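You operate a simulated robot arm through the tools that you are given. There is no shell and no other tool. Be economical: measure what you need, move in short steps, check, and stop when the job is done.

You are at the controls of a simulated two-armed robot. One attempt, no reset.

Task
Put the green grease tube from the top of the feed bench on the side shelf top. Put the plug gauge on the top of the feed bench away on the top of the service bench. Put the white tag from the top of the feed bench on top of the grey hose end there. Put the 13 slot gauge from the top of the feed bench on the top of the dryer and the 10 slot gauge on the top of the low shelf. Push the feed drawer shut. Fetch the orange colour pot from the top of the feed bench and set it on the steel stand shelf. Put the brush strip on the top of the feed bench away on the shelf of the air stand. Put the breaker plate from the steel stand top on the top of the feed bench. Push the stand drawer shut. Close the box door. Stack the relay marked "12V" from the deck behind the flat bar on top of the relay marked "48V". Stack the 25 oil filter from the deck before the grooved roller on top of the 40 oil filter. Take the small bucket on the flat end of the bench and put it away on the top of the hopper shelf. Put the blue small sack from the flat end of the bench on the top of the trolley. Do these in any order. Set down upright: grease tube, plug gauge, colour pot, brush strip, breaker plate, small sack.

Only the result counts: the job must be done as asked and must still hold three seconds after the hand-in. Knocking over, shifting, dropping, spilling or breaking anything else fails it.

Robot
Two 7-joint arms with two-finger parallel grippers on one trunk, on a base that drives. Base frame: it is fixed to the floor where the robot stands at the start and does not move with it; the origin is under the middle of the robot, x ahead of it, y to its left, z up. Units: mm, rad, N and s.
The left shoulder is at the start at [50, 177, 1154], the right one opposite. With the tool pointing down near the work surface each hand reaches from about 220 to 700 mm from the robot's upright axis, wherever it stands, measured 20 degrees to its own side. Places, roughly: box door [600, 3700, 1100]; breaker plate (12x7x14 cm) [700, 2800, 900]; brush strip (20x2x7 cm) [700, 400, 800]; colour pot [750, 1500, 750]; feed drawer [300, 1300, 700]; hose end (6x6x15 cm) [500, -700, 900]; oil filter [-2000, 7000, 1000]; relay [-2000, 5750, 1000]; shelf of the air stand [500, 4300, 400]; side shelf top [-2500, 500, 800]; small bucket (20x15x14 cm) [-2100, 7500, 1000]; small sack [-2000, 8000, 1000]; stand drawer [300, 3400, 800]; steel stand shelf [600, 2600, 300]; top of the dryer [700, 1900, 1300]; top of the feed bench [700, 500, 800]; top of the hopper shelf [-2500, -400, 800]; top of the low shelf [600, -3300, 700]; top of the service bench [600, 6500, 900]; top of the trolley [-2700, 8800, 800]. Payload 3.43 kg a hand.
Tool frame (each hand has its own): the origin (TCP) lies between the finger pads and is the grasp point; the fingertips stand 34 mm ahead of it; z points along the fingers, y is the line along which they close. The gripper opens to 128 mm. The fingers are 24 mm wide and 12 mm thick; the gripper's body (48 by 130 mm) begins 96 mm behind the TCP.
Orientation is that of the tool frame in the base frame, as [roll, pitch, yaw] about the fixed x, y, z axes, in that order (R = Rz(yaw) Ry(pitch) Rx(roll)). With the fingers straight down and closing along the base's y, the tool's x points along the base's -x, its y along +y and its z along -z.

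Tools
- The arms move only by the tool drive_tool. It takes "left_steps", "right_steps" or both (then of equal length, played together; a hand with none holds still); each is a list of rows, each an object of numbers (a shift or turn left out is 0, a gripper value left out holds the last): "rx", "ry", "rz": the turn, a rotation vector about the tool's x, y, z in units of 4 degrees (1.0 is 4 degrees); "x", "y", "z": the shift along the tool's x, y, z in units of 25 mm (1.0 is 25 mm); "hand": the opening, from 0 (shut) to 1 (fully open). In form: [{"rx": .., "ry": .., "rz": .., "x": .., "y": .., "z": .., "hand": ..}, ...]. A call has 1 to 8 rows; each row shifts and turns the commanded pose from where the row before left it, along the tool's axes as they then stand. A call with a number of a shift or a turn outside -1 to 1 is refused whole. Rows are played at 5 a second. More than 50 mm and 0.15 rad between two rows, or a gripper value outside its range, and nothing of the call is played. A pose out of reach is approached as far as the arm can. The call stops where the force on the tool passes 40 N (or 10 N more than at its start, if that is more) or the arm is blocked; 0.2 s more then pass. The fingers move at their own pace (about 108 mm/s each) and stop on an object; they squeeze with about 45 N. The grip force told is the motor's: it shows also when the fingers shut on nothing. Time passes only in rows, and 0.2 s behind the last, so rows that do not move let the fingers close. The reply holds the time, the measured pose of the TCP, the force on the tool along the base axes, the opening and the grip force, in the units named above and with some noise, with the torque about the TCP (base axes, N m) and any sound that the robot's microphone picked up.
- Cameras (640 x 400 px; columns grow to the right, rows downward): "scene" is now at [164.3, -25.2, 1349.2]; the picture's right is [-0.34, -0.94, 0.00], its down [-0.41, 0.15, -0.90] and it looks along [0.85, -0.31, -0.43] (base axes); focal length 214 px, centre (320, 200). "left" rides on the left gripper at [76, 11, -160] in its tool frame; the picture's right is [-0.15, 0.99, 0.00], its down [-0.88, -0.13, -0.46] and it looks along [-0.45, -0.07, 0.89] (tool axes); focal length 234 px, centre (320, 200). "right" rides on the right gripper at [76, -11, -160] in its tool frame; the picture's right is [0.15, 0.99, 0.00], its down [-0.88, 0.13, -0.46] and it looks along [-0.45, 0.07, 0.89] (tool axes); focal length 234 px, centre (320, 200). There is no depth. A picture from a camera that has moved, and an enlarged one, comes with that camera's place and axes in the base frame and with its lens. The place of the scene camera against the robot may be out by one fixed shift of up to 25 mm in any direction.
- capture(camera): a new picture of that camera. No time passes.
- move_column(by): slides the trunk up (or, below 0, down) by that many mm; the arms and the scene camera ride with it, the base frame stays. It gives what a move gives, with no picture.
- roll_base(legs): drives the robot by 1 to 6 legs, each [ahead, turn to the left] in mm and rad, along the robot's own axes; the way and the turn of a leg run together, so that a leg with both is an arc; at most 1500 mm and 3.142 rad a leg. The arms and the cameras ride along, it lands a little off, and it stops where it bumps. It gives what a move gives.
- pan_tilt(pan, tilt): turns the head with the scene camera to pan (to the left, within 1.396 rad either way) and tilt (down, from -0.506 to 1.204), counted from straight ahead of the robot. It gives what a move gives.
- close_up(camera, box): a new picture of the part [left, top, right, bottom] of that camera's present view, enlarged. No time passes.
- job_done(): hands the job in; it is judged then, once.

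Work in short steps. Places have to be worked out from the pictures, the camera data and where the tool is seen: move nearer, look again, correct. Check each grasp and each placing, and mend what went wrong. You have 598 turns and 370 pictures in all, those below and enlarged ones among them. Open the grippers and draw the arms clear of the work before you hand the job in, unless the task says otherwise.

The tools are called after "Request:" as name(argument=value, ...) on one line, values as JSON. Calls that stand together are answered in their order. drive_tool: Moves the arms, as the interface text tells. Its arguments: {"type":"object","properties":{"left_steps":{"type":"array"},"right_steps":{"type":"array"}},"required":[]} The other tools are called the same way: move_column (by) slides the trunk up or down; roll_base (legs) drives the base; pan_tilt (pan, tilt) turns the head that bears the scene camera; capture (camera) takes a picture; close_up (camera, box) takes an enlarged picture of a part of a camera's view; job_done () hands the job in.

At the start:

```text
clock: 0.0
left_tool_pos: [305.4, 12.6, 1227.8]
left_tcp_rot: [-3.14, 0.0, -3.14]
left_contact_force: [-0.6, 0.4, -0.3]
left_ft_torque: [0.0, 0.0, -0.03]
left_opening: 128.0
left_grip_force: 0.1
right_tool_pos: [283.9, -337.6, 1253.2]
right_tcp_rot: [-3.142, 0.0, -3.141]
right_contact_force: [-0.6, -0.2, 0.2]
right_ft_torque: [0.0, 0.0, 0.01]
right_opening: 128.0
right_grip_force: 0.1
trunk travel left (down, up): [-325.0, 76.0]
robot x, y, heading: [1.2, -1.2, 0.0]
head pan, tilt: [-0.351, 0.449]
```

scene: 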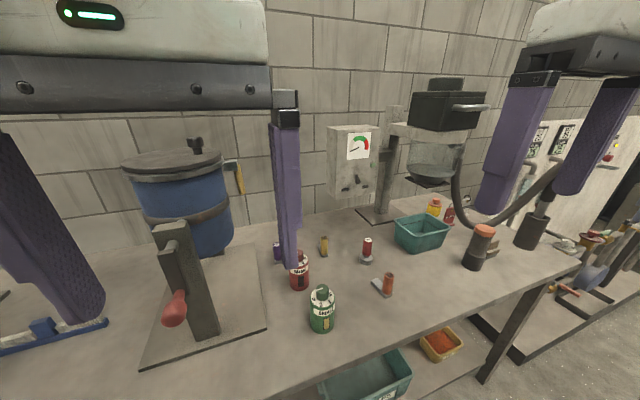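
right: 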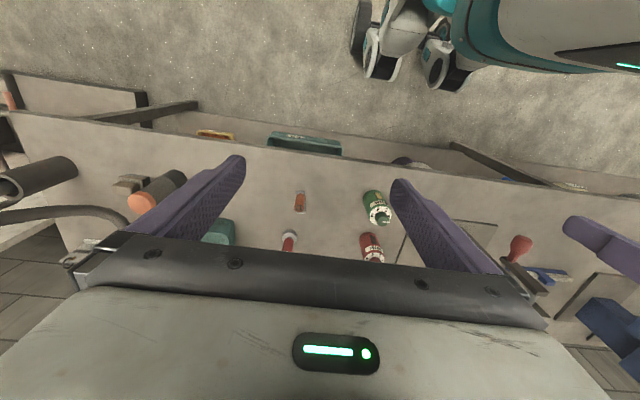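
left: 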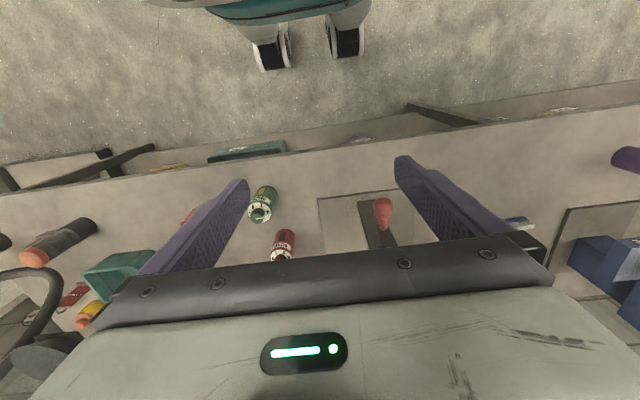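

I see the feed bench ahead with several items. First I look around by panning the head.

Request:
pan_tilt(pan=0.5, tilt=0.5)

Request:
capture(camera="scene")

Request:
close_up(camera="right", box=[160, 140, 480, 300])

```text
clock: 1.2
left_tool_pos: [304.3, 12.0, 1228.1]
left_tcp_rot: [-3.14, -0.001, -3.141]
left_contact_force: [0.1, 0.5, -0.2]
left_ft_torque: [0.0, 0.01, -0.03]
left_opening: 128.1
left_grip_force: 0.1
right_tool_pos: [284.1, -336.4, 1252.6]
right_tcp_rot: [3.141, 0.0, 3.141]
right_contact_force: [-0.2, 0.4, 0.0]
right_ft_torque: [-0.02, 0.03, 0.01]
right_opening: 128.1
right_grip_force: 0.0
trunk travel left (down, up): [-325.0, 76.0]
robot x, y, heading: [2.1, 1.2, -0.001]
head pan, tilt: [0.499, 0.499]
```

```text
366 pictures are left
camera scene: at [157.9, 49.9, 1344.6], right [0.48, -0.88, 0.0], down [-0.42, -0.23, -0.88], along [0.77, 0.42, -0.48], focal length 214 px, centre (320, 200)
```

scene: 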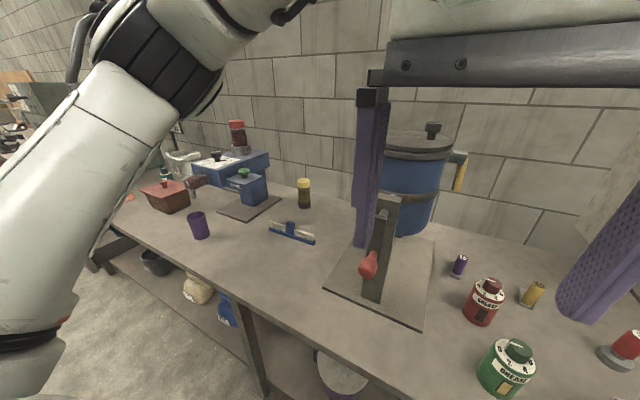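

```text
2.00 times, centred on (320, 220) of right
camera zoom: at [208.2, -348.5, 1413.2], right [-0.15, 0.99, 0.0], down [0.88, 0.13, 0.46], along [0.45, 0.07, -0.89], focal length 468 px, centre (320, 160)
```

zoom: 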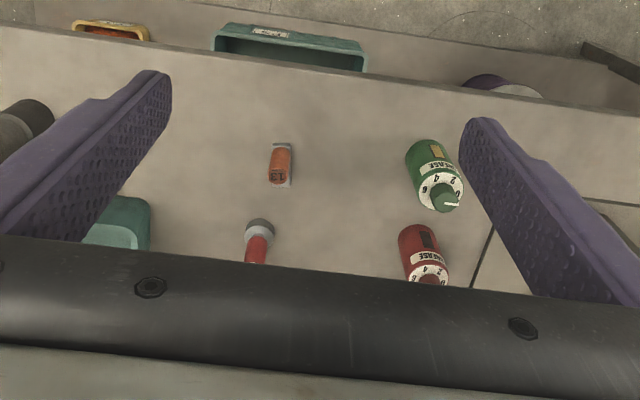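

Let me zoom into areas of the bench.

Request:
close_up(camera="scene", box=[100, 110, 340, 260])

Request:
close_up(camera="scene", box=[400, 230, 640, 400])

Request:
pan_tilt(pan=-0.7, tilt=0.5)

Request:
capture(camera="scene")

Request:
pan_tilt(pan=1.3, tilt=0.4)

Request:
capture(camera="scene")

```text
2.67 times, centred on (220, 185) of scene
camera zoom: at [157.9, 49.9, 1344.6], right [0.48, -0.88, 0.0], down [-0.42, -0.23, -0.88], along [0.77, 0.42, -0.48], focal length 572 px, centre (587, 240)
```

zoom: 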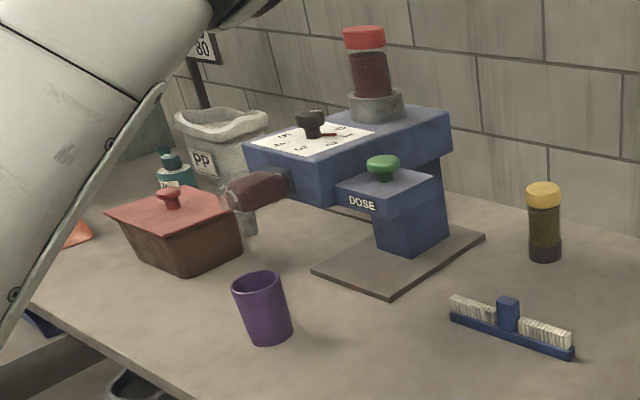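

```text
2.35 times, centred on (520, 315) of scene
camera zoom: at [157.9, 49.9, 1344.6], right [0.48, -0.88, 0.0], down [-0.42, -0.23, -0.88], along [0.77, 0.42, -0.48], focal length 505 px, centre (-151, -71)
```

zoom: 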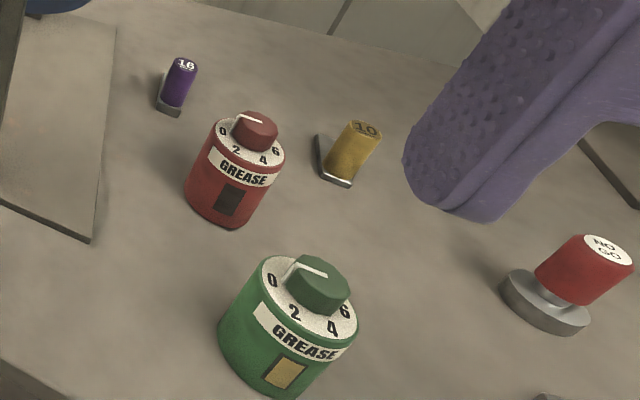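

```text
clock: 2.6
left_tool_pos: [305.2, 12.8, 1228.0]
left_tcp_rot: [-3.141, -0.001, -3.138]
left_contact_force: [0.6, 0.5, -0.5]
left_ft_torque: [0.02, 0.01, 0.03]
left_opening: 128.1
left_grip_force: 0.1
right_tool_pos: [283.0, -336.4, 1253.6]
right_tcp_rot: [-3.141, 0.0, -3.141]
right_contact_force: [0.2, 0.3, 0.2]
right_ft_torque: [0.02, 0.01, 0.02]
right_opening: 128.1
right_grip_force: 0.1
trunk travel left (down, up): [-325.0, 76.0]
robot x, y, heading: [-2.4, 1.6, -0.0]
head pan, tilt: [-0.7, 0.499]
```

```text
362 pictures are left
camera scene: at [147.6, -52.2, 1344.6], right [-0.64, -0.77, 0.0], down [-0.37, 0.31, -0.88], along [0.67, -0.56, -0.48], focal length 214 px, centre (320, 200)
```

scene: 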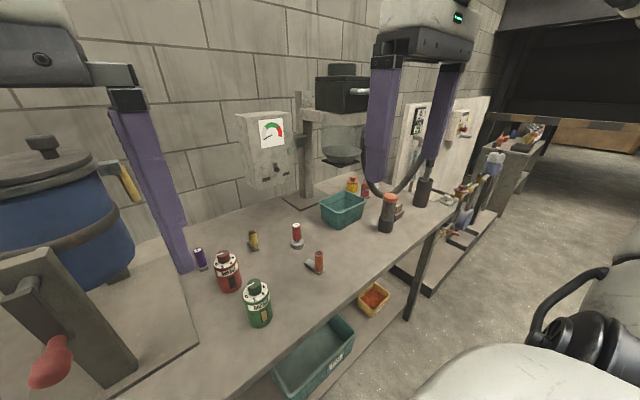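

```text
clock: 4.5
left_tool_pos: [304.9, 13.4, 1228.5]
left_tcp_rot: [-3.139, 0.001, -3.14]
left_contact_force: [-0.6, -0.7, -0.4]
left_ft_torque: [0.04, 0.02, 0.01]
left_opening: 128.0
left_grip_force: 0.1
right_tool_pos: [283.3, -336.8, 1252.9]
right_tcp_rot: [-3.14, 0.001, 3.14]
right_contact_force: [-0.7, -0.4, -0.6]
right_ft_torque: [-0.01, 0.03, 0.0]
right_opening: 128.2
right_grip_force: 0.1
trunk travel left (down, up): [-325.0, 76.0]
robot x, y, heading: [-1.2, -0.3, -0.002]
head pan, tilt: [1.3, 0.4]
```

```text
361 pictures are left
camera scene: at [102.8, 95.7, 1353.8], right [0.96, -0.27, 0.0], down [-0.1, -0.37, -0.92], along [0.25, 0.89, -0.39], focal length 214 px, centre (320, 200)
```

scene: 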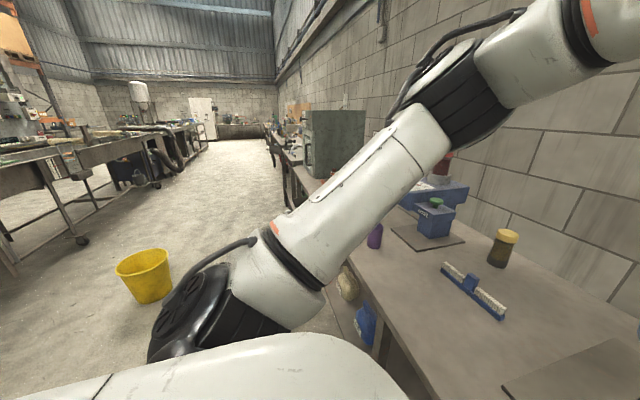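

I zoom towards the right end of the bench to find the hose end and the white tag.

Request:
pan_tilt(pan=-0.9, tilt=0.45)

Request:
close_up(camera="scene", box=[160, 100, 480, 300])

Request:
close_up(camera="scene", box=[240, 140, 440, 265])

```text
clock: 6.6
left_tool_pos: [304.9, 12.6, 1229.3]
left_tcp_rot: [-3.139, 0.0, -3.14]
left_contact_force: [0.7, -0.3, 0.8]
left_ft_torque: [-0.01, -0.05, 0.0]
left_opening: 127.9
left_grip_force: 0.1
right_tool_pos: [283.4, -336.5, 1252.8]
right_tcp_rot: [3.141, 0.0, -3.141]
right_contact_force: [0.0, -0.6, -0.1]
right_ft_torque: [-0.03, 0.02, 0.01]
right_opening: 127.8
right_grip_force: 0.1
trunk travel left (down, up): [-325.0, 76.0]
robot x, y, heading: [0.4, 4.7, 0.003]
head pan, tilt: [-0.901, 0.45]
```

```text
2.00 times, centred on (320, 200) of scene
camera zoom: at [135.1, -65.6, 1349.1], right [-0.78, -0.62, 0.0], down [-0.27, 0.34, -0.9], along [0.56, -0.71, -0.44], focal length 429 px, centre (320, 200)
```

zoom: 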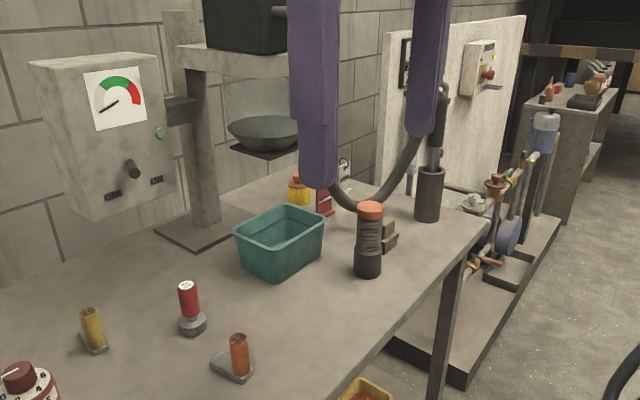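

```text
3.20 times, centred on (340, 202) of scene
camera zoom: at [135.1, -65.6, 1349.1], right [-0.78, -0.62, 0.0], down [-0.27, 0.34, -0.9], along [0.56, -0.71, -0.44], focal length 686 px, centre (256, 192)
```

zoom: 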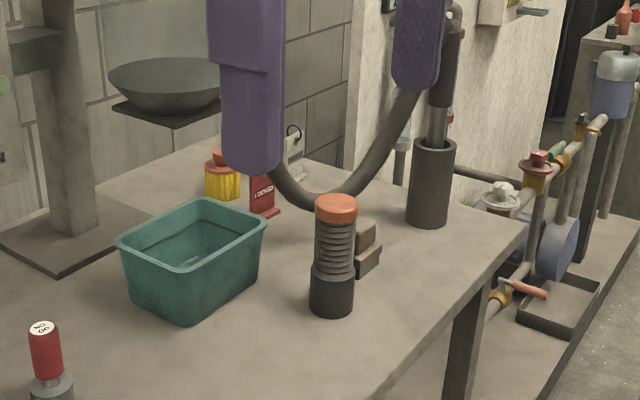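

The orange-capped bellows at about [511,-710] appears to be the hose end; white item behind at about [787,-1000] may be the tag. I check the bench edge and the floor near the base.

Request:
pan_tilt(pan=0.0, tilt=1.15)

Request:
capture(camera="scene")

Request:
pan_tilt(pan=-1.39, tilt=0.5)

Request:
capture(camera="scene")

```text
clock: 7.8
left_tool_pos: [307.6, 14.2, 1229.1]
left_tcp_rot: [-3.139, -0.001, -3.134]
left_contact_force: [33.0, 38.4, -13.8]
left_ft_torque: [-5.31, 4.33, -0.69]
left_opening: 128.1
left_grip_force: 0.0
right_tool_pos: [284.2, -336.9, 1253.0]
right_tcp_rot: [-3.141, -0.001, 3.14]
right_contact_force: [-0.1, -0.3, 0.0]
right_ft_torque: [0.05, 0.01, 0.0]
right_opening: 128.0
right_grip_force: 0.1
trunk travel left (down, up): [-325.0, 76.0]
robot x, y, heading: [0.2, -0.5, -0.002]
head pan, tilt: [0.0, 1.15]
```

```text
358 pictures are left
camera scene: at [140.5, -4.5, 1297.2], right [-0.17, -0.99, 0.0], down [-0.88, 0.15, -0.46], along [0.45, -0.08, -0.89], focal length 214 px, centre (320, 200)
```

scene: 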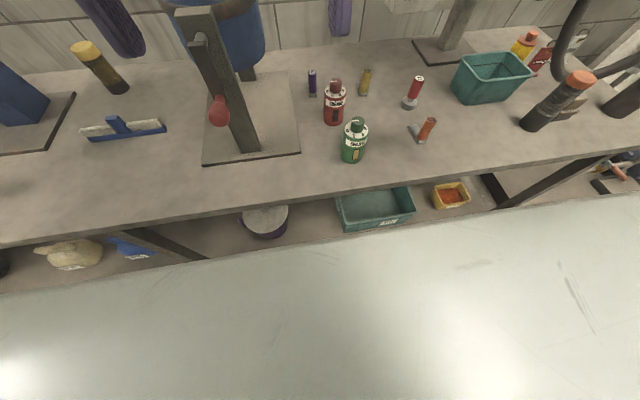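

```text
clock: 9.3
left_tool_pos: [304.5, 12.9, 1227.2]
left_tcp_rot: [-3.14, 0.0, -3.14]
left_contact_force: [0.2, 0.7, -1.0]
left_ft_torque: [0.01, -0.01, -0.01]
left_opening: 128.0
left_grip_force: 0.1
right_tool_pos: [283.3, -336.0, 1253.3]
right_tcp_rot: [-3.14, 0.0, -3.141]
right_contact_force: [0.0, -0.4, -0.4]
right_ft_torque: [-0.05, -0.01, 0.01]
right_opening: 127.9
right_grip_force: 0.1
trunk travel left (down, up): [-325.0, 76.0]
robot x, y, heading: [0.5, -3.4, 0.005]
head pan, tilt: [-1.389, 0.499]
```

```text
357 pictures are left
camera scene: at [94.5, -83.1, 1344.6], right [-0.98, -0.18, 0.0], down [-0.09, 0.47, -0.88], along [0.16, -0.86, -0.48], focal length 214 px, centre (320, 200)
```

scene: 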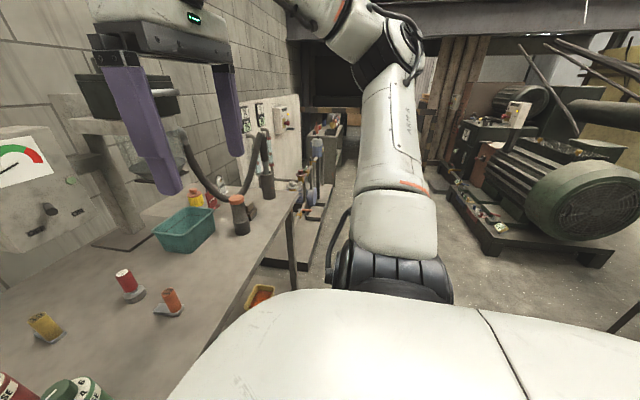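

Bench edge lies at about x=385. I drive to the right end of the bench (y≈-800) to view the tag and hose end.

Request:
roll_base(legs=[[0, -1.571], [800, 0], [0, 1.571]])

Request:
pan_tilt(pan=0.0, tilt=0.6)

Request:
capture(camera="scene")

Request:
capture(camera="right")

```text
clock: 21.3
left_tool_pos: [301.9, -824.0, 1227.8]
left_tcp_rot: [-3.139, -0.001, 3.105]
left_contact_force: [0.3, 0.2, -0.7]
left_ft_torque: [-0.03, 0.0, 0.0]
left_opening: 128.2
left_grip_force: 0.1
right_tool_pos: [266.9, -1171.6, 1253.3]
right_tcp_rot: [-3.141, 0.002, 3.103]
right_contact_force: [0.1, -0.1, 0.0]
right_ft_torque: [0.0, -0.01, 0.03]
right_opening: 128.1
right_grip_force: 0.1
trunk travel left (down, up): [-325.0, 76.0]
robot x, y, heading: [-1.0, -823.7, -0.036]
head pan, tilt: [-1.389, 0.499]
```

```text
clock: 22.8
left_tool_pos: [302.7, -822.9, 1229.2]
left_tcp_rot: [-3.14, -0.001, 3.095]
left_contact_force: [-0.2, 53.6, -11.0]
left_ft_torque: [-9.86, -0.97, -4.65]
left_opening: 128.1
left_grip_force: 0.1
right_tool_pos: [267.0, -1171.3, 1252.8]
right_tcp_rot: [3.14, 0.001, 3.102]
right_contact_force: [-0.3, 0.0, -0.2]
right_ft_torque: [0.0, 0.02, 0.01]
right_opening: 127.8
right_grip_force: 0.0
trunk travel left (down, up): [-325.0, 76.0]
robot x, y, heading: [0.5, -825.5, -0.037]
head pan, tilt: [0.0, 0.6]
```

```text
356 pictures are left
camera scene: at [161.4, -837.8, 1337.0], right [-0.19, -0.98, 0.0], down [-0.54, 0.1, -0.83], along [0.82, -0.16, -0.55], focal length 214 px, centre (320, 200)
```

scene: 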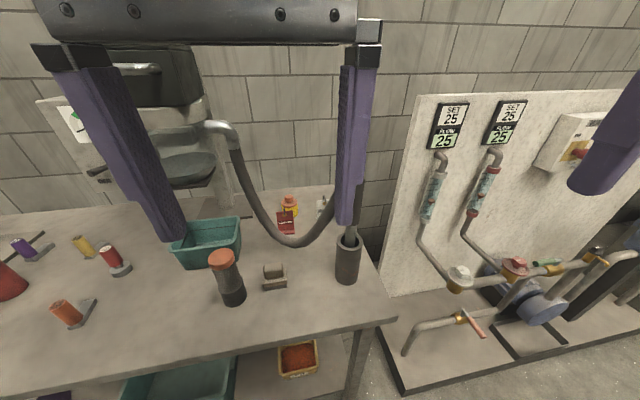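

```text
355 pictures are left
camera right: at [190.8, -1181.2, 1413.2], right [-0.11, 0.99, 0.0], down [0.88, 0.1, 0.46], along [0.45, 0.05, -0.89], focal length 234 px, centre (320, 200)
```

right: 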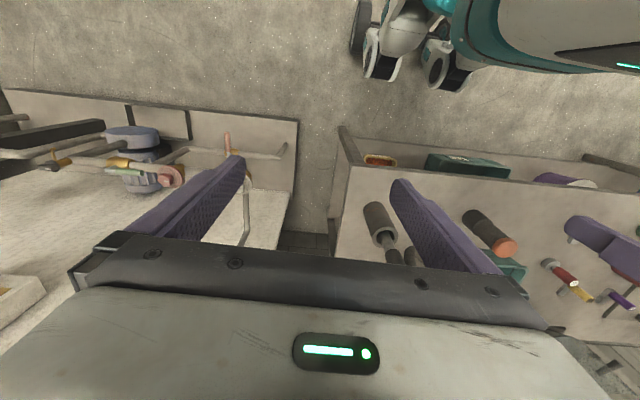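

The head touches the left gripper; I move the left hand away to the left and zoom at the tag region.

Request:
drive_tool(left_steps=[{"y": 1}, {"y": 1}, {"y": 1}, {"y": 1}, {"y": 1}, {"y": 1}, {"y": 1}, {"y": 1}])

Request:
pan_tilt(pan=-0.1, tilt=0.6)

Request:
close_up(camera="scene", box=[180, 160, 380, 310])

```text
clock: 24.6
left_tool_pos: [307.2, -623.6, 1227.0]
left_tcp_rot: [-3.14, 0.002, 3.103]
left_contact_force: [-0.7, -0.2, 0.4]
left_ft_torque: [-0.03, -0.01, -0.01]
left_opening: 127.7
left_grip_force: 0.0
right_tool_pos: [265.6, -1172.2, 1253.5]
right_tcp_rot: [-3.141, -0.001, 3.102]
right_contact_force: [-0.2, 0.8, 0.4]
right_ft_torque: [0.0, 0.0, 0.01]
right_opening: 128.1
right_grip_force: 0.0
trunk travel left (down, up): [-325.0, 76.0]
robot x, y, heading: [-4.5, -825.3, -0.036]
head pan, tilt: [0.0, 0.6]
```

```text
clock: 25.3
left_tool_pos: [307.7, -624.8, 1228.0]
left_tcp_rot: [-3.139, 0.001, 3.105]
left_contact_force: [0.1, -0.4, 0.0]
left_ft_torque: [-0.03, 0.02, -0.05]
left_opening: 128.0
left_grip_force: 0.0
right_tool_pos: [267.0, -1171.9, 1252.7]
right_tcp_rot: [3.14, 0.001, 3.104]
right_contact_force: [-1.3, 0.2, 0.6]
right_ft_torque: [0.0, -0.01, -0.03]
right_opening: 128.0
right_grip_force: 0.0
trunk travel left (down, up): [-325.0, 76.0]
robot x, y, heading: [-6.8, -823.7, -0.04]
head pan, tilt: [-0.099, 0.6]
```

```text
2.67 times, centred on (280, 235) of scene
camera zoom: at [161.7, -833.1, 1335.5], right [-0.14, -0.99, 0.0], down [-0.56, 0.08, -0.83], along [0.82, -0.11, -0.56], focal length 572 px, centre (427, 107)
```

zoom: 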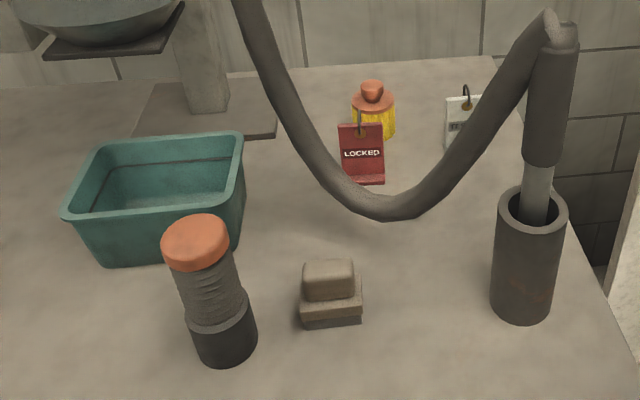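

The white tag stands at about [800,-960] behind the sagging hose. Take a stronger zoom to understand it and the hose.

Request:
close_up(camera="scene", box=[280, 170, 380, 232])

Request:
capture(camera="left")

```text
6.40 times, centred on (330, 201) of scene
camera zoom: at [161.7, -833.1, 1335.5], right [-0.14, -0.99, 0.0], down [-0.56, 0.08, -0.83], along [0.82, -0.11, -0.56], focal length 1373 px, centre (256, 194)
```

zoom: 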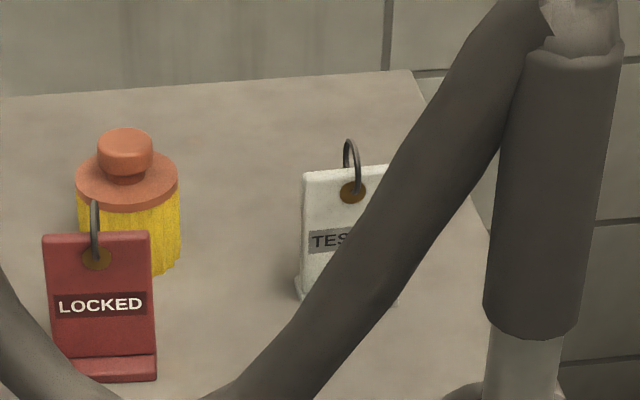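

```text
352 pictures are left
camera left: at [231.6, -610.3, 1388.0], right [0.18, 0.98, 0.0], down [0.87, -0.16, 0.46], along [0.45, -0.08, -0.89], focal length 234 px, centre (320, 200)
```

left: 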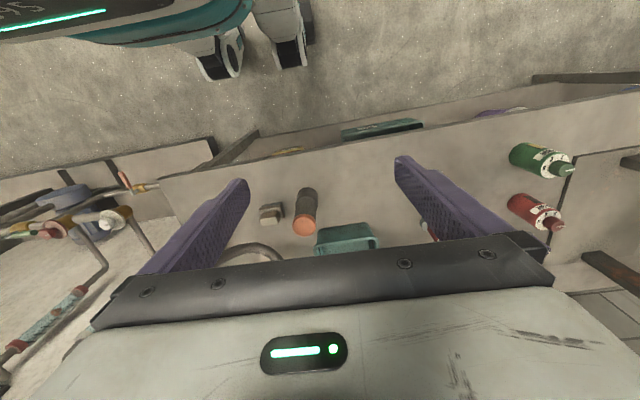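

White tag marked "TEST", about [802,-970]. I lower the trunk to get a parallax view of the hose.

Request:
move_column(by=-200)

Request:
capture(camera="scene")

Request:
close_up(camera="scene", box=[180, 100, 380, 250])

```text
clock: 27.5
left_tool_pos: [306.9, -624.6, 1027.2]
left_tcp_rot: [-3.139, -0.001, 3.105]
left_contact_force: [-0.6, -0.3, -0.8]
left_ft_torque: [0.0, 0.01, 0.01]
left_opening: 128.0
left_grip_force: 0.0
right_tool_pos: [266.9, -1172.4, 1052.8]
right_tcp_rot: [-3.141, 0.0, 3.103]
right_contact_force: [-0.1, 0.8, 0.0]
right_ft_torque: [0.04, -0.01, -0.01]
right_opening: 128.2
right_grip_force: 0.1
trunk travel left (down, up): [-125.0, 276.0]
robot x, y, heading: [-8.5, -825.5, -0.039]
head pan, tilt: [-0.099, 0.6]
```

```text
351 pictures are left
camera scene: at [161.6, -833.1, 1135.6], right [-0.14, -0.99, 0.0], down [-0.56, 0.08, -0.83], along [0.82, -0.11, -0.56], focal length 214 px, centre (320, 200)
```

scene: 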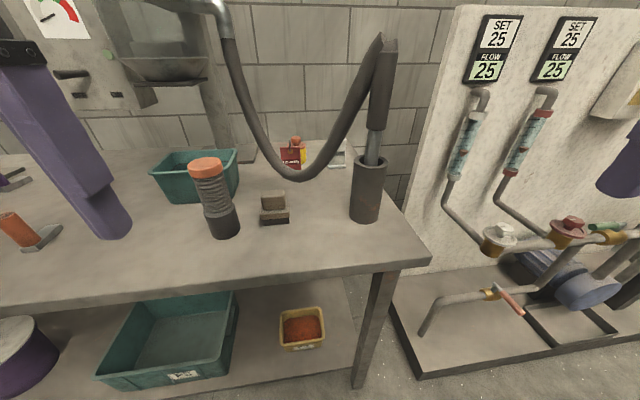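

```text
2.67 times, centred on (280, 175) of scene
camera zoom: at [161.6, -833.1, 1135.6], right [-0.14, -0.99, 0.0], down [-0.56, 0.08, -0.83], along [0.82, -0.11, -0.56], focal length 572 px, centre (427, 267)
```

zoom: 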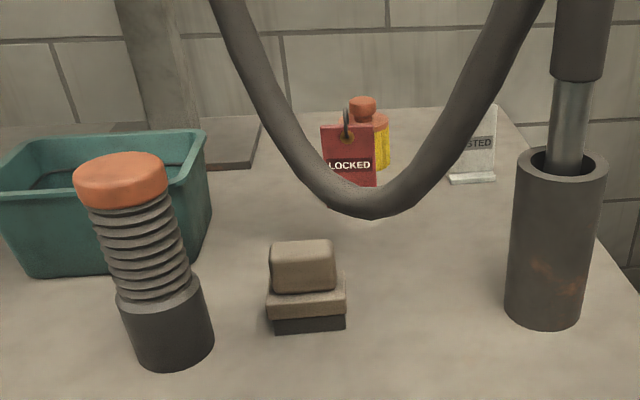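

The hose sags to about [603,-846,891]; the tag can be reached by the left arm over the hose. I raise the trunk and drive forward to about (150,-870).

Request:
move_column(by=240)

Request:
roll_base(legs=[[0, -0.25], [165, 0], [0, 0.29]])

Request:
pan_tilt(pan=-0.1, tilt=0.7)

Request:
capture(camera="scene")

```text
clock: 30.0
left_tool_pos: [308.1, -625.3, 1267.8]
left_tcp_rot: [-3.141, -0.001, 3.105]
left_contact_force: [0.1, 0.5, 0.5]
left_ft_torque: [0.01, 0.01, 0.04]
left_opening: 127.9
left_grip_force: 0.1
right_tool_pos: [265.0, -1172.2, 1293.6]
right_tcp_rot: [3.14, 0.0, 3.102]
right_contact_force: [-0.9, -0.3, -0.3]
right_ft_torque: [0.0, 0.02, 0.01]
right_opening: 128.1
right_grip_force: 0.0
trunk travel left (down, up): [-365.0, 36.0]
robot x, y, heading: [-1.8, -825.7, -0.039]
head pan, tilt: [-0.099, 0.6]
```

```text
clock: 33.2
left_tool_pos: [454.9, -656.5, 1267.7]
left_tcp_rot: [-3.14, -0.001, -3.134]
left_contact_force: [0.3, 0.5, 0.1]
left_ft_torque: [-0.01, 0.0, 0.0]
left_opening: 127.9
left_grip_force: 0.2
right_tool_pos: [437.8, -1204.8, 1293.7]
right_tcp_rot: [3.14, 0.0, -3.134]
right_contact_force: [-0.2, -0.5, 0.1]
right_ft_torque: [-0.02, 0.03, -0.01]
right_opening: 128.0
right_grip_force: 0.0
trunk travel left (down, up): [-365.0, 36.0]
robot x, y, heading: [151.9, -873.8, 0.009]
head pan, tilt: [-0.099, 0.6]
```

```text
clock: 33.9
left_tool_pos: [454.7, -657.3, 1267.8]
left_tcp_rot: [-3.138, 0.001, -3.134]
left_contact_force: [-0.4, -0.2, -0.1]
left_ft_torque: [0.03, 0.02, 0.03]
left_opening: 127.9
left_grip_force: 0.0
right_tool_pos: [437.3, -1206.8, 1293.1]
right_tcp_rot: [-3.141, 0.0, -3.137]
right_contact_force: [-0.1, 0.0, 0.1]
right_ft_torque: [-0.04, -0.02, 0.0]
right_opening: 128.1
right_grip_force: 0.1
trunk travel left (down, up): [-365.0, 36.0]
robot x, y, heading: [150.4, -872.3, 0.008]
head pan, tilt: [-0.099, 0.7]
```

```text
349 pictures are left
camera scene: at [315.0, -871.8, 1366.9], right [-0.09, -1.0, 0.0], down [-0.64, 0.06, -0.77], along [0.76, -0.07, -0.64], focal length 214 px, centre (320, 200)
```

scene: 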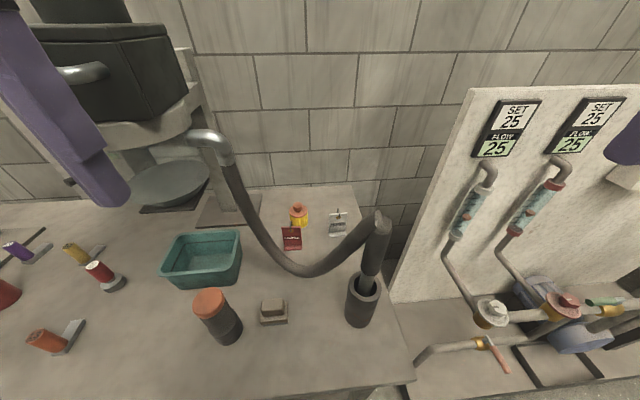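

Tag visible now at about [785,-970]. I bring the left hand to the right above the hose sag, staying high.

Request:
drive_tool(left_steps=[{"y": -1, "hand": 0.8}, {"y": -1}, {"y": -1}, {"y": -1}, {"y": -1}, {"y": -1}, {"y": -1}, {"y": -1}])

Request:
drive_tool(left_steps=[{"x": -1, "y": -0.5, "ry": -1}, {"x": -1, "y": -0.5, "ry": -1}, {"x": -1, "ry": -1}, {"x": -1, "ry": -1}, {"x": -1, "ry": -1}, {"x": -1, "ry": -1}, {"x": -1, "ry": -1}, {"x": -1, "ry": -1}])

Request:
capture(camera="scene")

Request:
capture(camera="left")

```text
clock: 35.7
left_tool_pos: [456.2, -855.8, 1268.6]
left_tcp_rot: [-3.14, -0.002, -3.138]
left_contact_force: [2.2, 27.7, -4.1]
left_ft_torque: [-5.11, 0.16, -2.15]
left_opening: 102.6
left_grip_force: 0.0
right_tool_pos: [437.7, -1205.9, 1293.4]
right_tcp_rot: [3.14, -0.001, -3.138]
right_contact_force: [0.6, -0.6, 0.3]
right_ft_torque: [0.03, 0.0, -0.01]
right_opening: 127.9
right_grip_force: 0.0
trunk travel left (down, up): [-365.0, 36.0]
robot x, y, heading: [153.9, -872.5, 0.006]
head pan, tilt: [-0.099, 0.7]
```

```text
clock: 36.0
left_tool_pos: [461.2, -858.2, 1270.4]
left_tcp_rot: [-3.14, 0.022, 3.129]
left_contact_force: [-4.0, 31.2, -4.7]
left_ft_torque: [-5.47, -1.15, -2.57]
left_opening: 102.4
left_grip_force: 0.1
right_tool_pos: [437.8, -1205.6, 1292.3]
right_tcp_rot: [-3.14, 0.0, -3.136]
right_contact_force: [-0.4, -0.6, 0.6]
right_ft_torque: [0.0, 0.0, -0.02]
right_opening: 127.9
right_grip_force: 0.1
trunk travel left (down, up): [-365.0, 36.0]
robot x, y, heading: [153.9, -868.3, 0.004]
head pan, tilt: [-0.099, 0.7]
stopped in row 1 (left hand): the force on the tool passed its limit (the readings are from after the stop); the commanded pose is now the measured one
```

```text
348 pictures are left
camera scene: at [314.3, -878.7, 1367.3], right [-0.17, -0.98, 0.0], down [-0.63, 0.11, -0.77], along [0.76, -0.13, -0.64], focal length 214 px, centre (320, 200)
```

scene: 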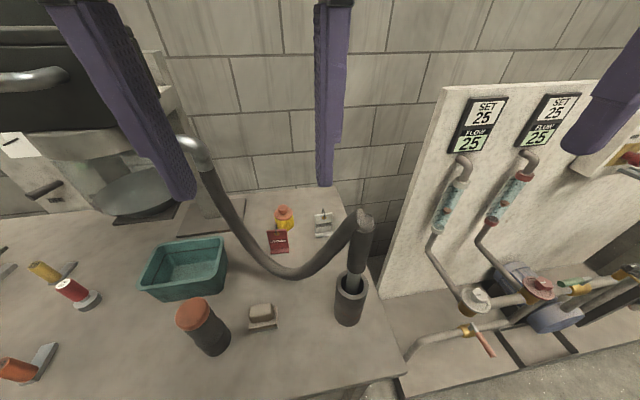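

```text
347 pictures are left
camera left: at [381.9, -845.7, 1428.9], right [0.16, 0.99, 0.0], down [0.87, -0.14, 0.48], along [0.47, -0.07, -0.88], focal length 234 px, centre (320, 200)
```

left: 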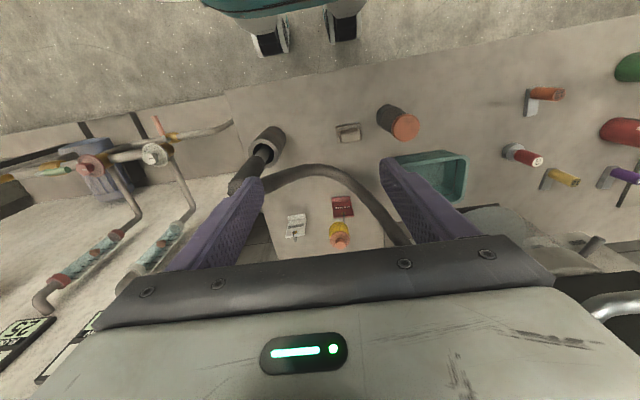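

The hand's camera meets the head. I turn the head away to the right and go on.

Request:
pan_tilt(pan=-1.39, tilt=0.4)

Request:
drive_tool(left_steps=[{"x": -1}, {"x": -1}, {"x": -1, "y": -0.5}, {"x": -1, "y": -0.5, "ry": -1}, {"x": -1, "y": -0.5, "ry": -1}, {"x": -1, "y": -0.5, "ry": -1}, {"x": -1, "ry": -1}, {"x": -1, "ry": -1}])

Request:
capture(camera="left")

```text
clock: 37.4
left_tool_pos: [461.7, -858.3, 1267.9]
left_tcp_rot: [-3.14, 0.022, 3.134]
left_contact_force: [-0.1, 0.1, -0.3]
left_ft_torque: [-0.03, -0.01, 0.02]
left_opening: 102.2
left_grip_force: 0.1
right_tool_pos: [437.0, -1206.1, 1293.1]
right_tcp_rot: [3.141, 0.0, -3.137]
right_contact_force: [0.6, -0.6, -0.7]
right_ft_torque: [-0.01, 0.02, -0.03]
right_opening: 128.0
right_grip_force: 0.1
trunk travel left (down, up): [-365.0, 36.0]
robot x, y, heading: [159.2, -873.0, -0.001]
head pan, tilt: [-1.389, 0.4]
```

```text
clock: 39.2
left_tool_pos: [660.0, -911.4, 1290.2]
left_tcp_rot: [-3.14, 0.373, 3.137]
left_contact_force: [-0.6, -0.7, -0.1]
left_ft_torque: [-0.03, 0.02, -0.03]
left_opening: 102.3
left_grip_force: 0.0
right_tool_pos: [437.3, -1205.4, 1292.9]
right_tcp_rot: [-3.141, 0.0, -3.137]
right_contact_force: [0.0, 0.2, 0.3]
right_ft_torque: [0.0, 0.02, 0.01]
right_opening: 127.7
right_grip_force: 0.1
trunk travel left (down, up): [-365.0, 36.0]
robot x, y, heading: [151.0, -874.5, 0.012]
head pan, tilt: [-1.389, 0.4]
```

```text
346 pictures are left
camera left: at [531.5, -899.4, 1412.5], right [0.14, 0.99, 0.05], down [0.65, -0.13, 0.75], along [0.74, -0.07, -0.66], focal length 234 px, centre (320, 200)
```

left: 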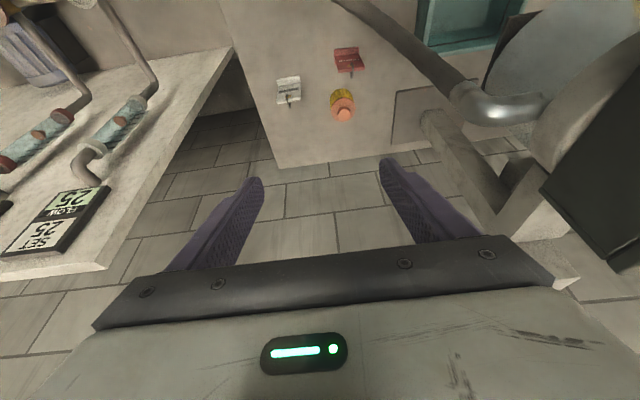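

The left hand camera sees the tag; zoom for accurate position.

Request:
close_up(camera="left", box=[240, 40, 400, 140])

```text
4.00 times, centred on (320, 90) of left
camera zoom: at [531.5, -899.4, 1412.5], right [0.14, 0.99, 0.05], down [0.65, -0.13, 0.75], along [0.74, -0.07, -0.66], focal length 937 px, centre (320, 640)
```

zoom: 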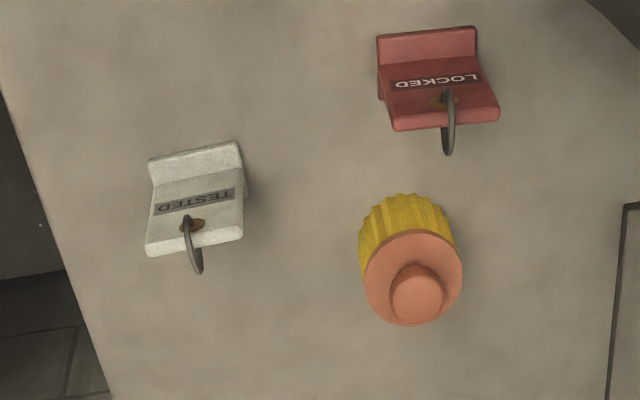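

Tag plate centre about [760,-975], top z≈908, 54 mm wide along y. I descend along the tool axis with the tilt of 0.37 rad, first half.

Request:
drive_tool(left_steps=[{"x": 0.3, "y": -0.64, "z": 0.8}, {"x": 0.3, "y": -0.64, "z": 0.8}, {"x": 0.3, "y": -0.64, "z": 1}, {"x": 0.3, "y": -0.64, "z": 1}, {"x": 0.3, "z": 1}, {"x": 0.3, "z": 1}, {"x": 0.3, "z": 1}, {"x": 0.3, "z": 1}])

Request:
pan_tilt(pan=0.2, tilt=0.6)

Request:
capture(camera="scene")

Request:
capture(camera="left")

```text
clock: 41.0
left_tool_pos: [670.3, -972.9, 1089.0]
left_tcp_rot: [-3.137, 0.373, 3.136]
left_contact_force: [0.0, -0.3, -0.6]
left_ft_torque: [-0.03, -0.02, 0.08]
left_opening: 102.5
left_grip_force: 0.0
right_tool_pos: [438.1, -1205.8, 1293.3]
right_tcp_rot: [3.141, -0.001, -3.136]
right_contact_force: [0.5, -0.1, 0.9]
right_ft_torque: [0.0, -0.02, -0.05]
right_opening: 128.1
right_grip_force: 0.1
trunk travel left (down, up): [-365.0, 36.0]
robot x, y, heading: [154.2, -869.6, 0.007]
head pan, tilt: [-1.389, 0.4]
```

```text
clock: 42.7
left_tool_pos: [669.8, -972.0, 1091.3]
left_tcp_rot: [-3.14, 0.371, 3.138]
left_contact_force: [-0.4, -0.2, -0.7]
left_ft_torque: [-0.02, -0.04, 0.0]
left_opening: 102.4
left_grip_force: 0.1
right_tool_pos: [438.0, -1206.3, 1293.2]
right_tcp_rot: [3.142, 0.001, -3.136]
right_contact_force: [0.1, -0.5, 0.6]
right_ft_torque: [-0.02, 0.02, -0.01]
right_opening: 127.9
right_grip_force: 0.1
trunk travel left (down, up): [-365.0, 36.0]
robot x, y, heading: [151.2, -872.7, 0.005]
head pan, tilt: [0.201, 0.6]
```

```text
344 pictures are left
camera scene: at [317.0, -845.7, 1375.5], right [0.2, -0.98, 0.0], down [-0.55, -0.12, -0.83], along [0.81, 0.17, -0.56], focal length 214 px, centre (320, 200)
```

scene: 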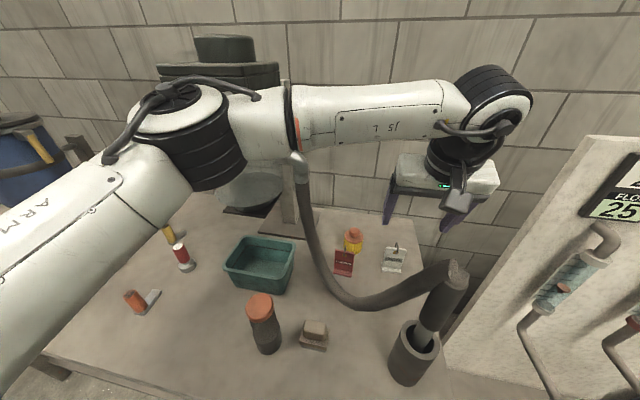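

```text
343 pictures are left
camera left: at [540.8, -960.4, 1213.0], right [0.14, 0.99, 0.05], down [0.65, -0.13, 0.75], along [0.74, -0.07, -0.66], focal length 234 px, centre (320, 200)
```

left: 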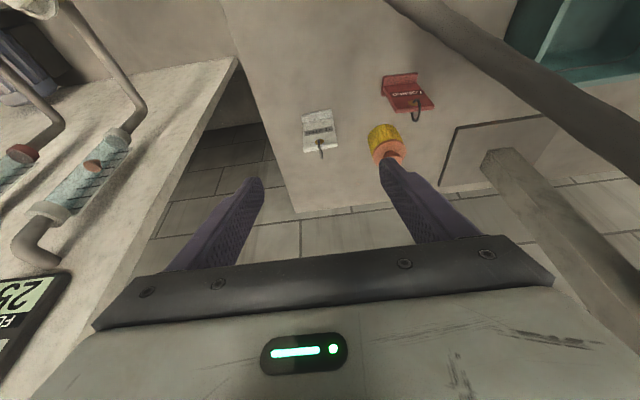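

Arm clears the hose. Tag plate confirmed at [758,-971]. I go further down along the tool axis.

Request:
drive_tool(left_steps=[{"z": 1}, {"z": 1}, {"z": 1}, {"z": 1}, {"z": 1}, {"z": 1}])

Request:
capture(camera="left")

Request:
capture(camera="scene")

```text
clock: 44.1
left_tool_pos: [724.8, -975.9, 951.0]
left_tcp_rot: [-3.14, 0.375, 3.135]
left_contact_force: [-0.1, 0.4, 0.0]
left_ft_torque: [0.0, 0.0, -0.03]
left_opening: 102.6
left_grip_force: 0.1
right_tool_pos: [437.6, -1206.0, 1292.0]
right_tcp_rot: [3.141, -0.001, -3.137]
right_contact_force: [-0.2, 0.5, 0.1]
right_ft_torque: [0.01, -0.02, 0.02]
right_opening: 128.1
right_grip_force: 0.0
trunk travel left (down, up): [-365.0, 36.0]
robot x, y, heading: [153.2, -870.4, 0.006]
head pan, tilt: [0.201, 0.6]
```

```text
342 pictures are left
camera left: at [595.6, -964.0, 1073.7], right [0.14, 0.99, 0.05], down [0.65, -0.13, 0.75], along [0.74, -0.07, -0.66], focal length 234 px, centre (320, 200)
```

left: 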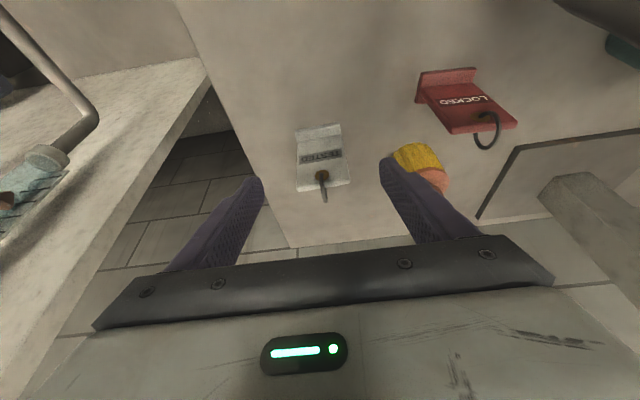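

```text
341 pictures are left
camera scene: at [317.3, -845.8, 1375.5], right [0.2, -0.98, 0.0], down [-0.55, -0.12, -0.82], along [0.81, 0.17, -0.57], focal length 214 px, centre (320, 200)
```

scene: 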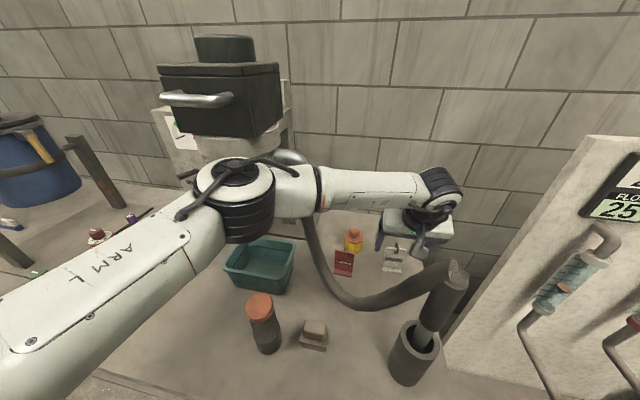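

On line; narrow the opening a bit to keep clear of the yellow pot and descend to grasp height.

Request:
drive_tool(left_steps=[{"hand": 0.65, "z": 0.5}, {"z": 1}, {"z": 1}, {"z": 0.5}])

Request:
capture(camera="left")

```text
clock: 45.1
left_tool_pos: [753.4, -975.8, 882.6]
left_tcp_rot: [-3.139, 0.375, 3.136]
left_contact_force: [0.1, 0.3, 0.4]
left_ft_torque: [0.01, 0.0, 0.02]
left_opening: 82.9
left_grip_force: 0.0
right_tool_pos: [437.3, -1206.0, 1294.2]
right_tcp_rot: [3.141, 0.0, -3.137]
right_contact_force: [0.5, -0.8, 0.0]
right_ft_torque: [0.02, 0.0, 0.0]
right_opening: 128.1
right_grip_force: 0.1
trunk travel left (down, up): [-365.0, 36.0]
robot x, y, heading: [151.4, -870.4, 0.006]
head pan, tilt: [0.201, 0.6]
```

```text
340 pictures are left
camera left: at [624.1, -963.2, 1004.6], right [0.14, 0.99, 0.05], down [0.65, -0.13, 0.75], along [0.74, -0.07, -0.66], focal length 234 px, centre (320, 200)
```

left: 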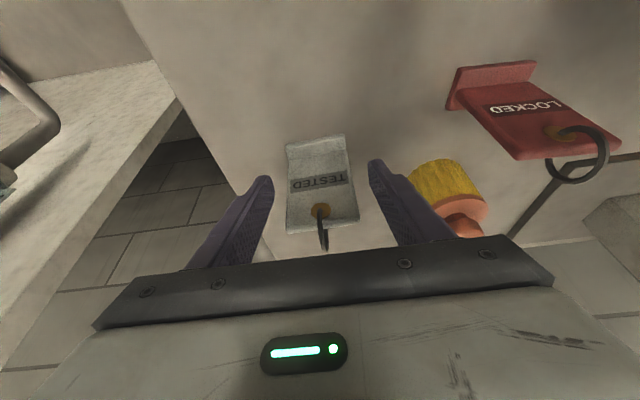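

Tag is centred between the fingers. Close.

Request:
drive_tool(left_steps=[{"x": -0.2, "z": 0.3}, {"hand": 0}, {}, {}, {}])

Request:
capture(camera="left")

```text
clock: 46.3
left_tool_pos: [760.9, -976.0, 875.9]
left_tcp_rot: [-3.14, 0.371, 3.136]
left_contact_force: [-0.1, -0.2, -0.3]
left_ft_torque: [-0.02, 0.0, 0.01]
left_opening: 54.4
left_grip_force: 45.1
right_tool_pos: [436.8, -1205.8, 1292.9]
right_tcp_rot: [-3.141, 0.002, -3.137]
right_contact_force: [0.0, 0.8, 0.1]
right_ft_torque: [-0.01, -0.03, 0.0]
right_opening: 128.1
right_grip_force: 0.1
trunk travel left (down, up): [-365.0, 36.0]
robot x, y, heading: [148.0, -871.5, 0.003]
head pan, tilt: [0.201, 0.6]
```

```text
339 pictures are left
camera left: at [631.7, -963.5, 998.8], right [0.14, 0.99, 0.05], down [0.65, -0.13, 0.75], along [0.74, -0.07, -0.67], focal length 234 px, centre (320, 200)
```

left: 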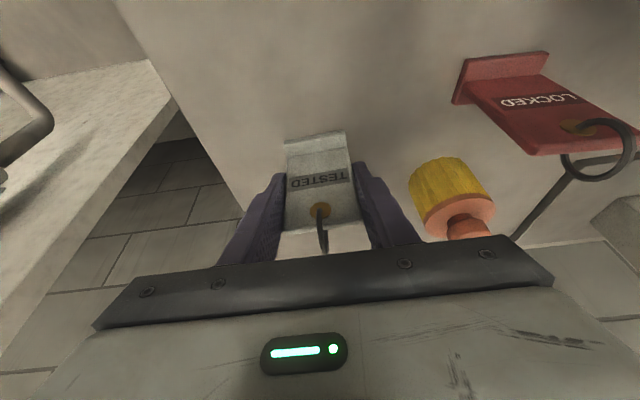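

Gripped (54 mm). Lift back along the same line.

Request:
drive_tool(left_steps=[{"z": -0.5}, {"z": -1}, {"z": -1}, {"z": -1}, {"z": -1}, {"z": -1}, {"z": -1}, {"z": -1}])

Request:
drive_tool(left_steps=[{"z": -1, "x": -0.3}, {"z": -1, "x": -0.3}, {"z": -1, "x": -0.3}, {"z": -1, "x": -0.3}, {"z": -1, "x": -0.3}, {"z": -1, "x": -0.3, "y": 0.6}, {"z": -1, "x": -0.3, "y": 0.8}, {"z": -1, "y": 0.8}])

Request:
pan_tilt(pan=1.39, tilt=0.6)

Request:
capture(camera="left")

```text
clock: 48.1
left_tool_pos: [693.2, -973.8, 1052.4]
left_tcp_rot: [-3.138, 0.373, 3.137]
left_contact_force: [-0.4, -0.5, -0.7]
left_ft_torque: [0.03, -0.01, -0.02]
left_opening: 54.3
left_grip_force: 45.4
right_tool_pos: [437.8, -1206.8, 1293.3]
right_tcp_rot: [-3.141, 0.0, -3.136]
right_contact_force: [-1.5, 0.1, 0.3]
right_ft_torque: [-0.03, -0.06, -0.01]
right_opening: 127.9
right_grip_force: 0.1
trunk travel left (down, up): [-365.0, 36.0]
robot x, y, heading: [151.8, -868.4, 0.006]
head pan, tilt: [0.201, 0.6]
```

```text
clock: 49.9
left_tool_pos: [670.3, -916.9, 1258.5]
left_tcp_rot: [-3.14, 0.373, 3.135]
left_contact_force: [0.2, 0.8, -0.1]
left_ft_torque: [0.0, 0.0, -0.05]
left_opening: 54.5
left_grip_force: 44.9
right_tool_pos: [437.2, -1205.3, 1293.3]
right_tcp_rot: [3.141, -0.001, -3.137]
right_contact_force: [-0.2, 0.1, 0.3]
right_ft_torque: [-0.06, -0.01, 0.04]
right_opening: 127.7
right_grip_force: 0.1
trunk travel left (down, up): [-365.0, 36.0]
robot x, y, heading: [153.6, -871.8, 0.005]
head pan, tilt: [0.201, 0.6]
```

```text
clock: 51.3
left_tool_pos: [670.7, -919.5, 1257.3]
left_tcp_rot: [-3.14, 0.372, 3.136]
left_contact_force: [-0.3, -0.7, -0.1]
left_ft_torque: [0.01, 0.0, -0.01]
left_opening: 54.5
left_grip_force: 44.8
right_tool_pos: [437.2, -1205.6, 1293.4]
right_tcp_rot: [3.141, 0.0, -3.138]
right_contact_force: [0.1, -0.1, -0.7]
right_ft_torque: [0.0, -0.01, -0.03]
right_opening: 128.0
right_grip_force: 0.0
trunk travel left (down, up): [-365.0, 36.0]
robot x, y, heading: [156.4, -870.7, 0.005]
head pan, tilt: [1.389, 0.6]
```

```text
338 pictures are left
camera left: at [541.5, -906.1, 1379.4], right [0.14, 0.99, 0.05], down [0.65, -0.13, 0.75], along [0.74, -0.07, -0.67], focal length 234 px, centre (320, 200)
```

left: 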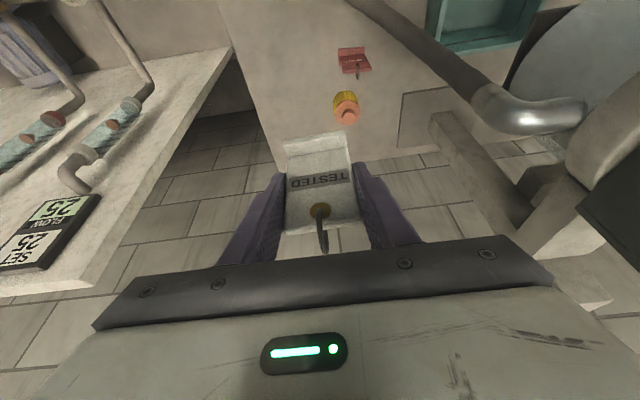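

Holding well. Move back and to the left above the hose end.

Request:
drive_tool(left_steps=[{"x": 0.84, "z": -0.42, "y": 0.46}, {"x": 0.84, "z": -0.42, "y": 0.46}, {"x": 0.84, "z": -0.42, "y": 0.46}, {"x": 0.84, "z": -0.42, "y": 0.46}, {"x": 0.84, "z": -0.42, "y": 0.46}, {"x": 0.84, "z": -0.42, "y": 0.46}])

Request:
drive_tool(left_steps=[{"x": 0.5, "z": 0, "y": 0.9}, {"x": 0.5, "z": 0, "y": 0.9}, {"x": 0.3, "z": 0, "y": 0.9}, {"x": 0.3, "z": 0, "y": 0.9}, {"x": 0.18, "z": 0, "y": 0.9}, {"x": 0.18, "z": 0, "y": 0.9}])

Request:
capture(camera="left")

```text
clock: 52.7
left_tool_pos: [528.3, -848.9, 1270.6]
left_tcp_rot: [-3.139, 0.374, 3.137]
left_contact_force: [-0.2, -0.5, -0.9]
left_ft_torque: [0.02, -0.05, 0.03]
left_opening: 54.3
left_grip_force: 45.0
right_tool_pos: [438.0, -1205.3, 1293.0]
right_tcp_rot: [-3.141, 0.001, -3.137]
right_contact_force: [-0.3, 0.6, -0.2]
right_ft_torque: [0.0, 0.0, -0.02]
right_opening: 128.0
right_grip_force: 0.1
trunk travel left (down, up): [-365.0, 36.0]
robot x, y, heading: [155.4, -870.2, 0.005]
head pan, tilt: [1.389, 0.6]
```

```text
clock: 54.1
left_tool_pos: [483.8, -712.9, 1251.5]
left_tcp_rot: [-3.137, 0.372, 3.138]
left_contact_force: [0.1, 0.4, -1.0]
left_ft_torque: [0.02, -0.01, 0.03]
left_opening: 54.3
left_grip_force: 44.7
right_tool_pos: [437.6, -1204.3, 1293.3]
right_tcp_rot: [-3.14, 0.0, -3.135]
right_contact_force: [0.2, -0.2, 0.5]
right_ft_torque: [0.0, -0.03, -0.01]
right_opening: 127.9
right_grip_force: 0.0
trunk travel left (down, up): [-365.0, 36.0]
robot x, y, heading: [152.4, -870.6, 0.004]
head pan, tilt: [1.389, 0.6]
```

```text
337 pictures are left
camera left: at [354.6, -700.5, 1373.8], right [0.14, 0.99, 0.05], down [0.65, -0.13, 0.75], along [0.74, -0.07, -0.66], focal length 234 px, centre (320, 200)
```

left: 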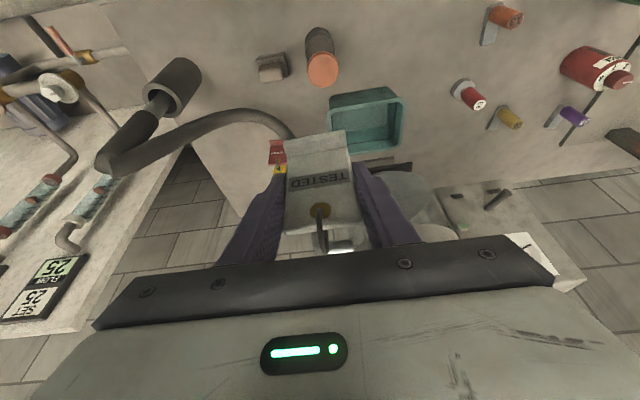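

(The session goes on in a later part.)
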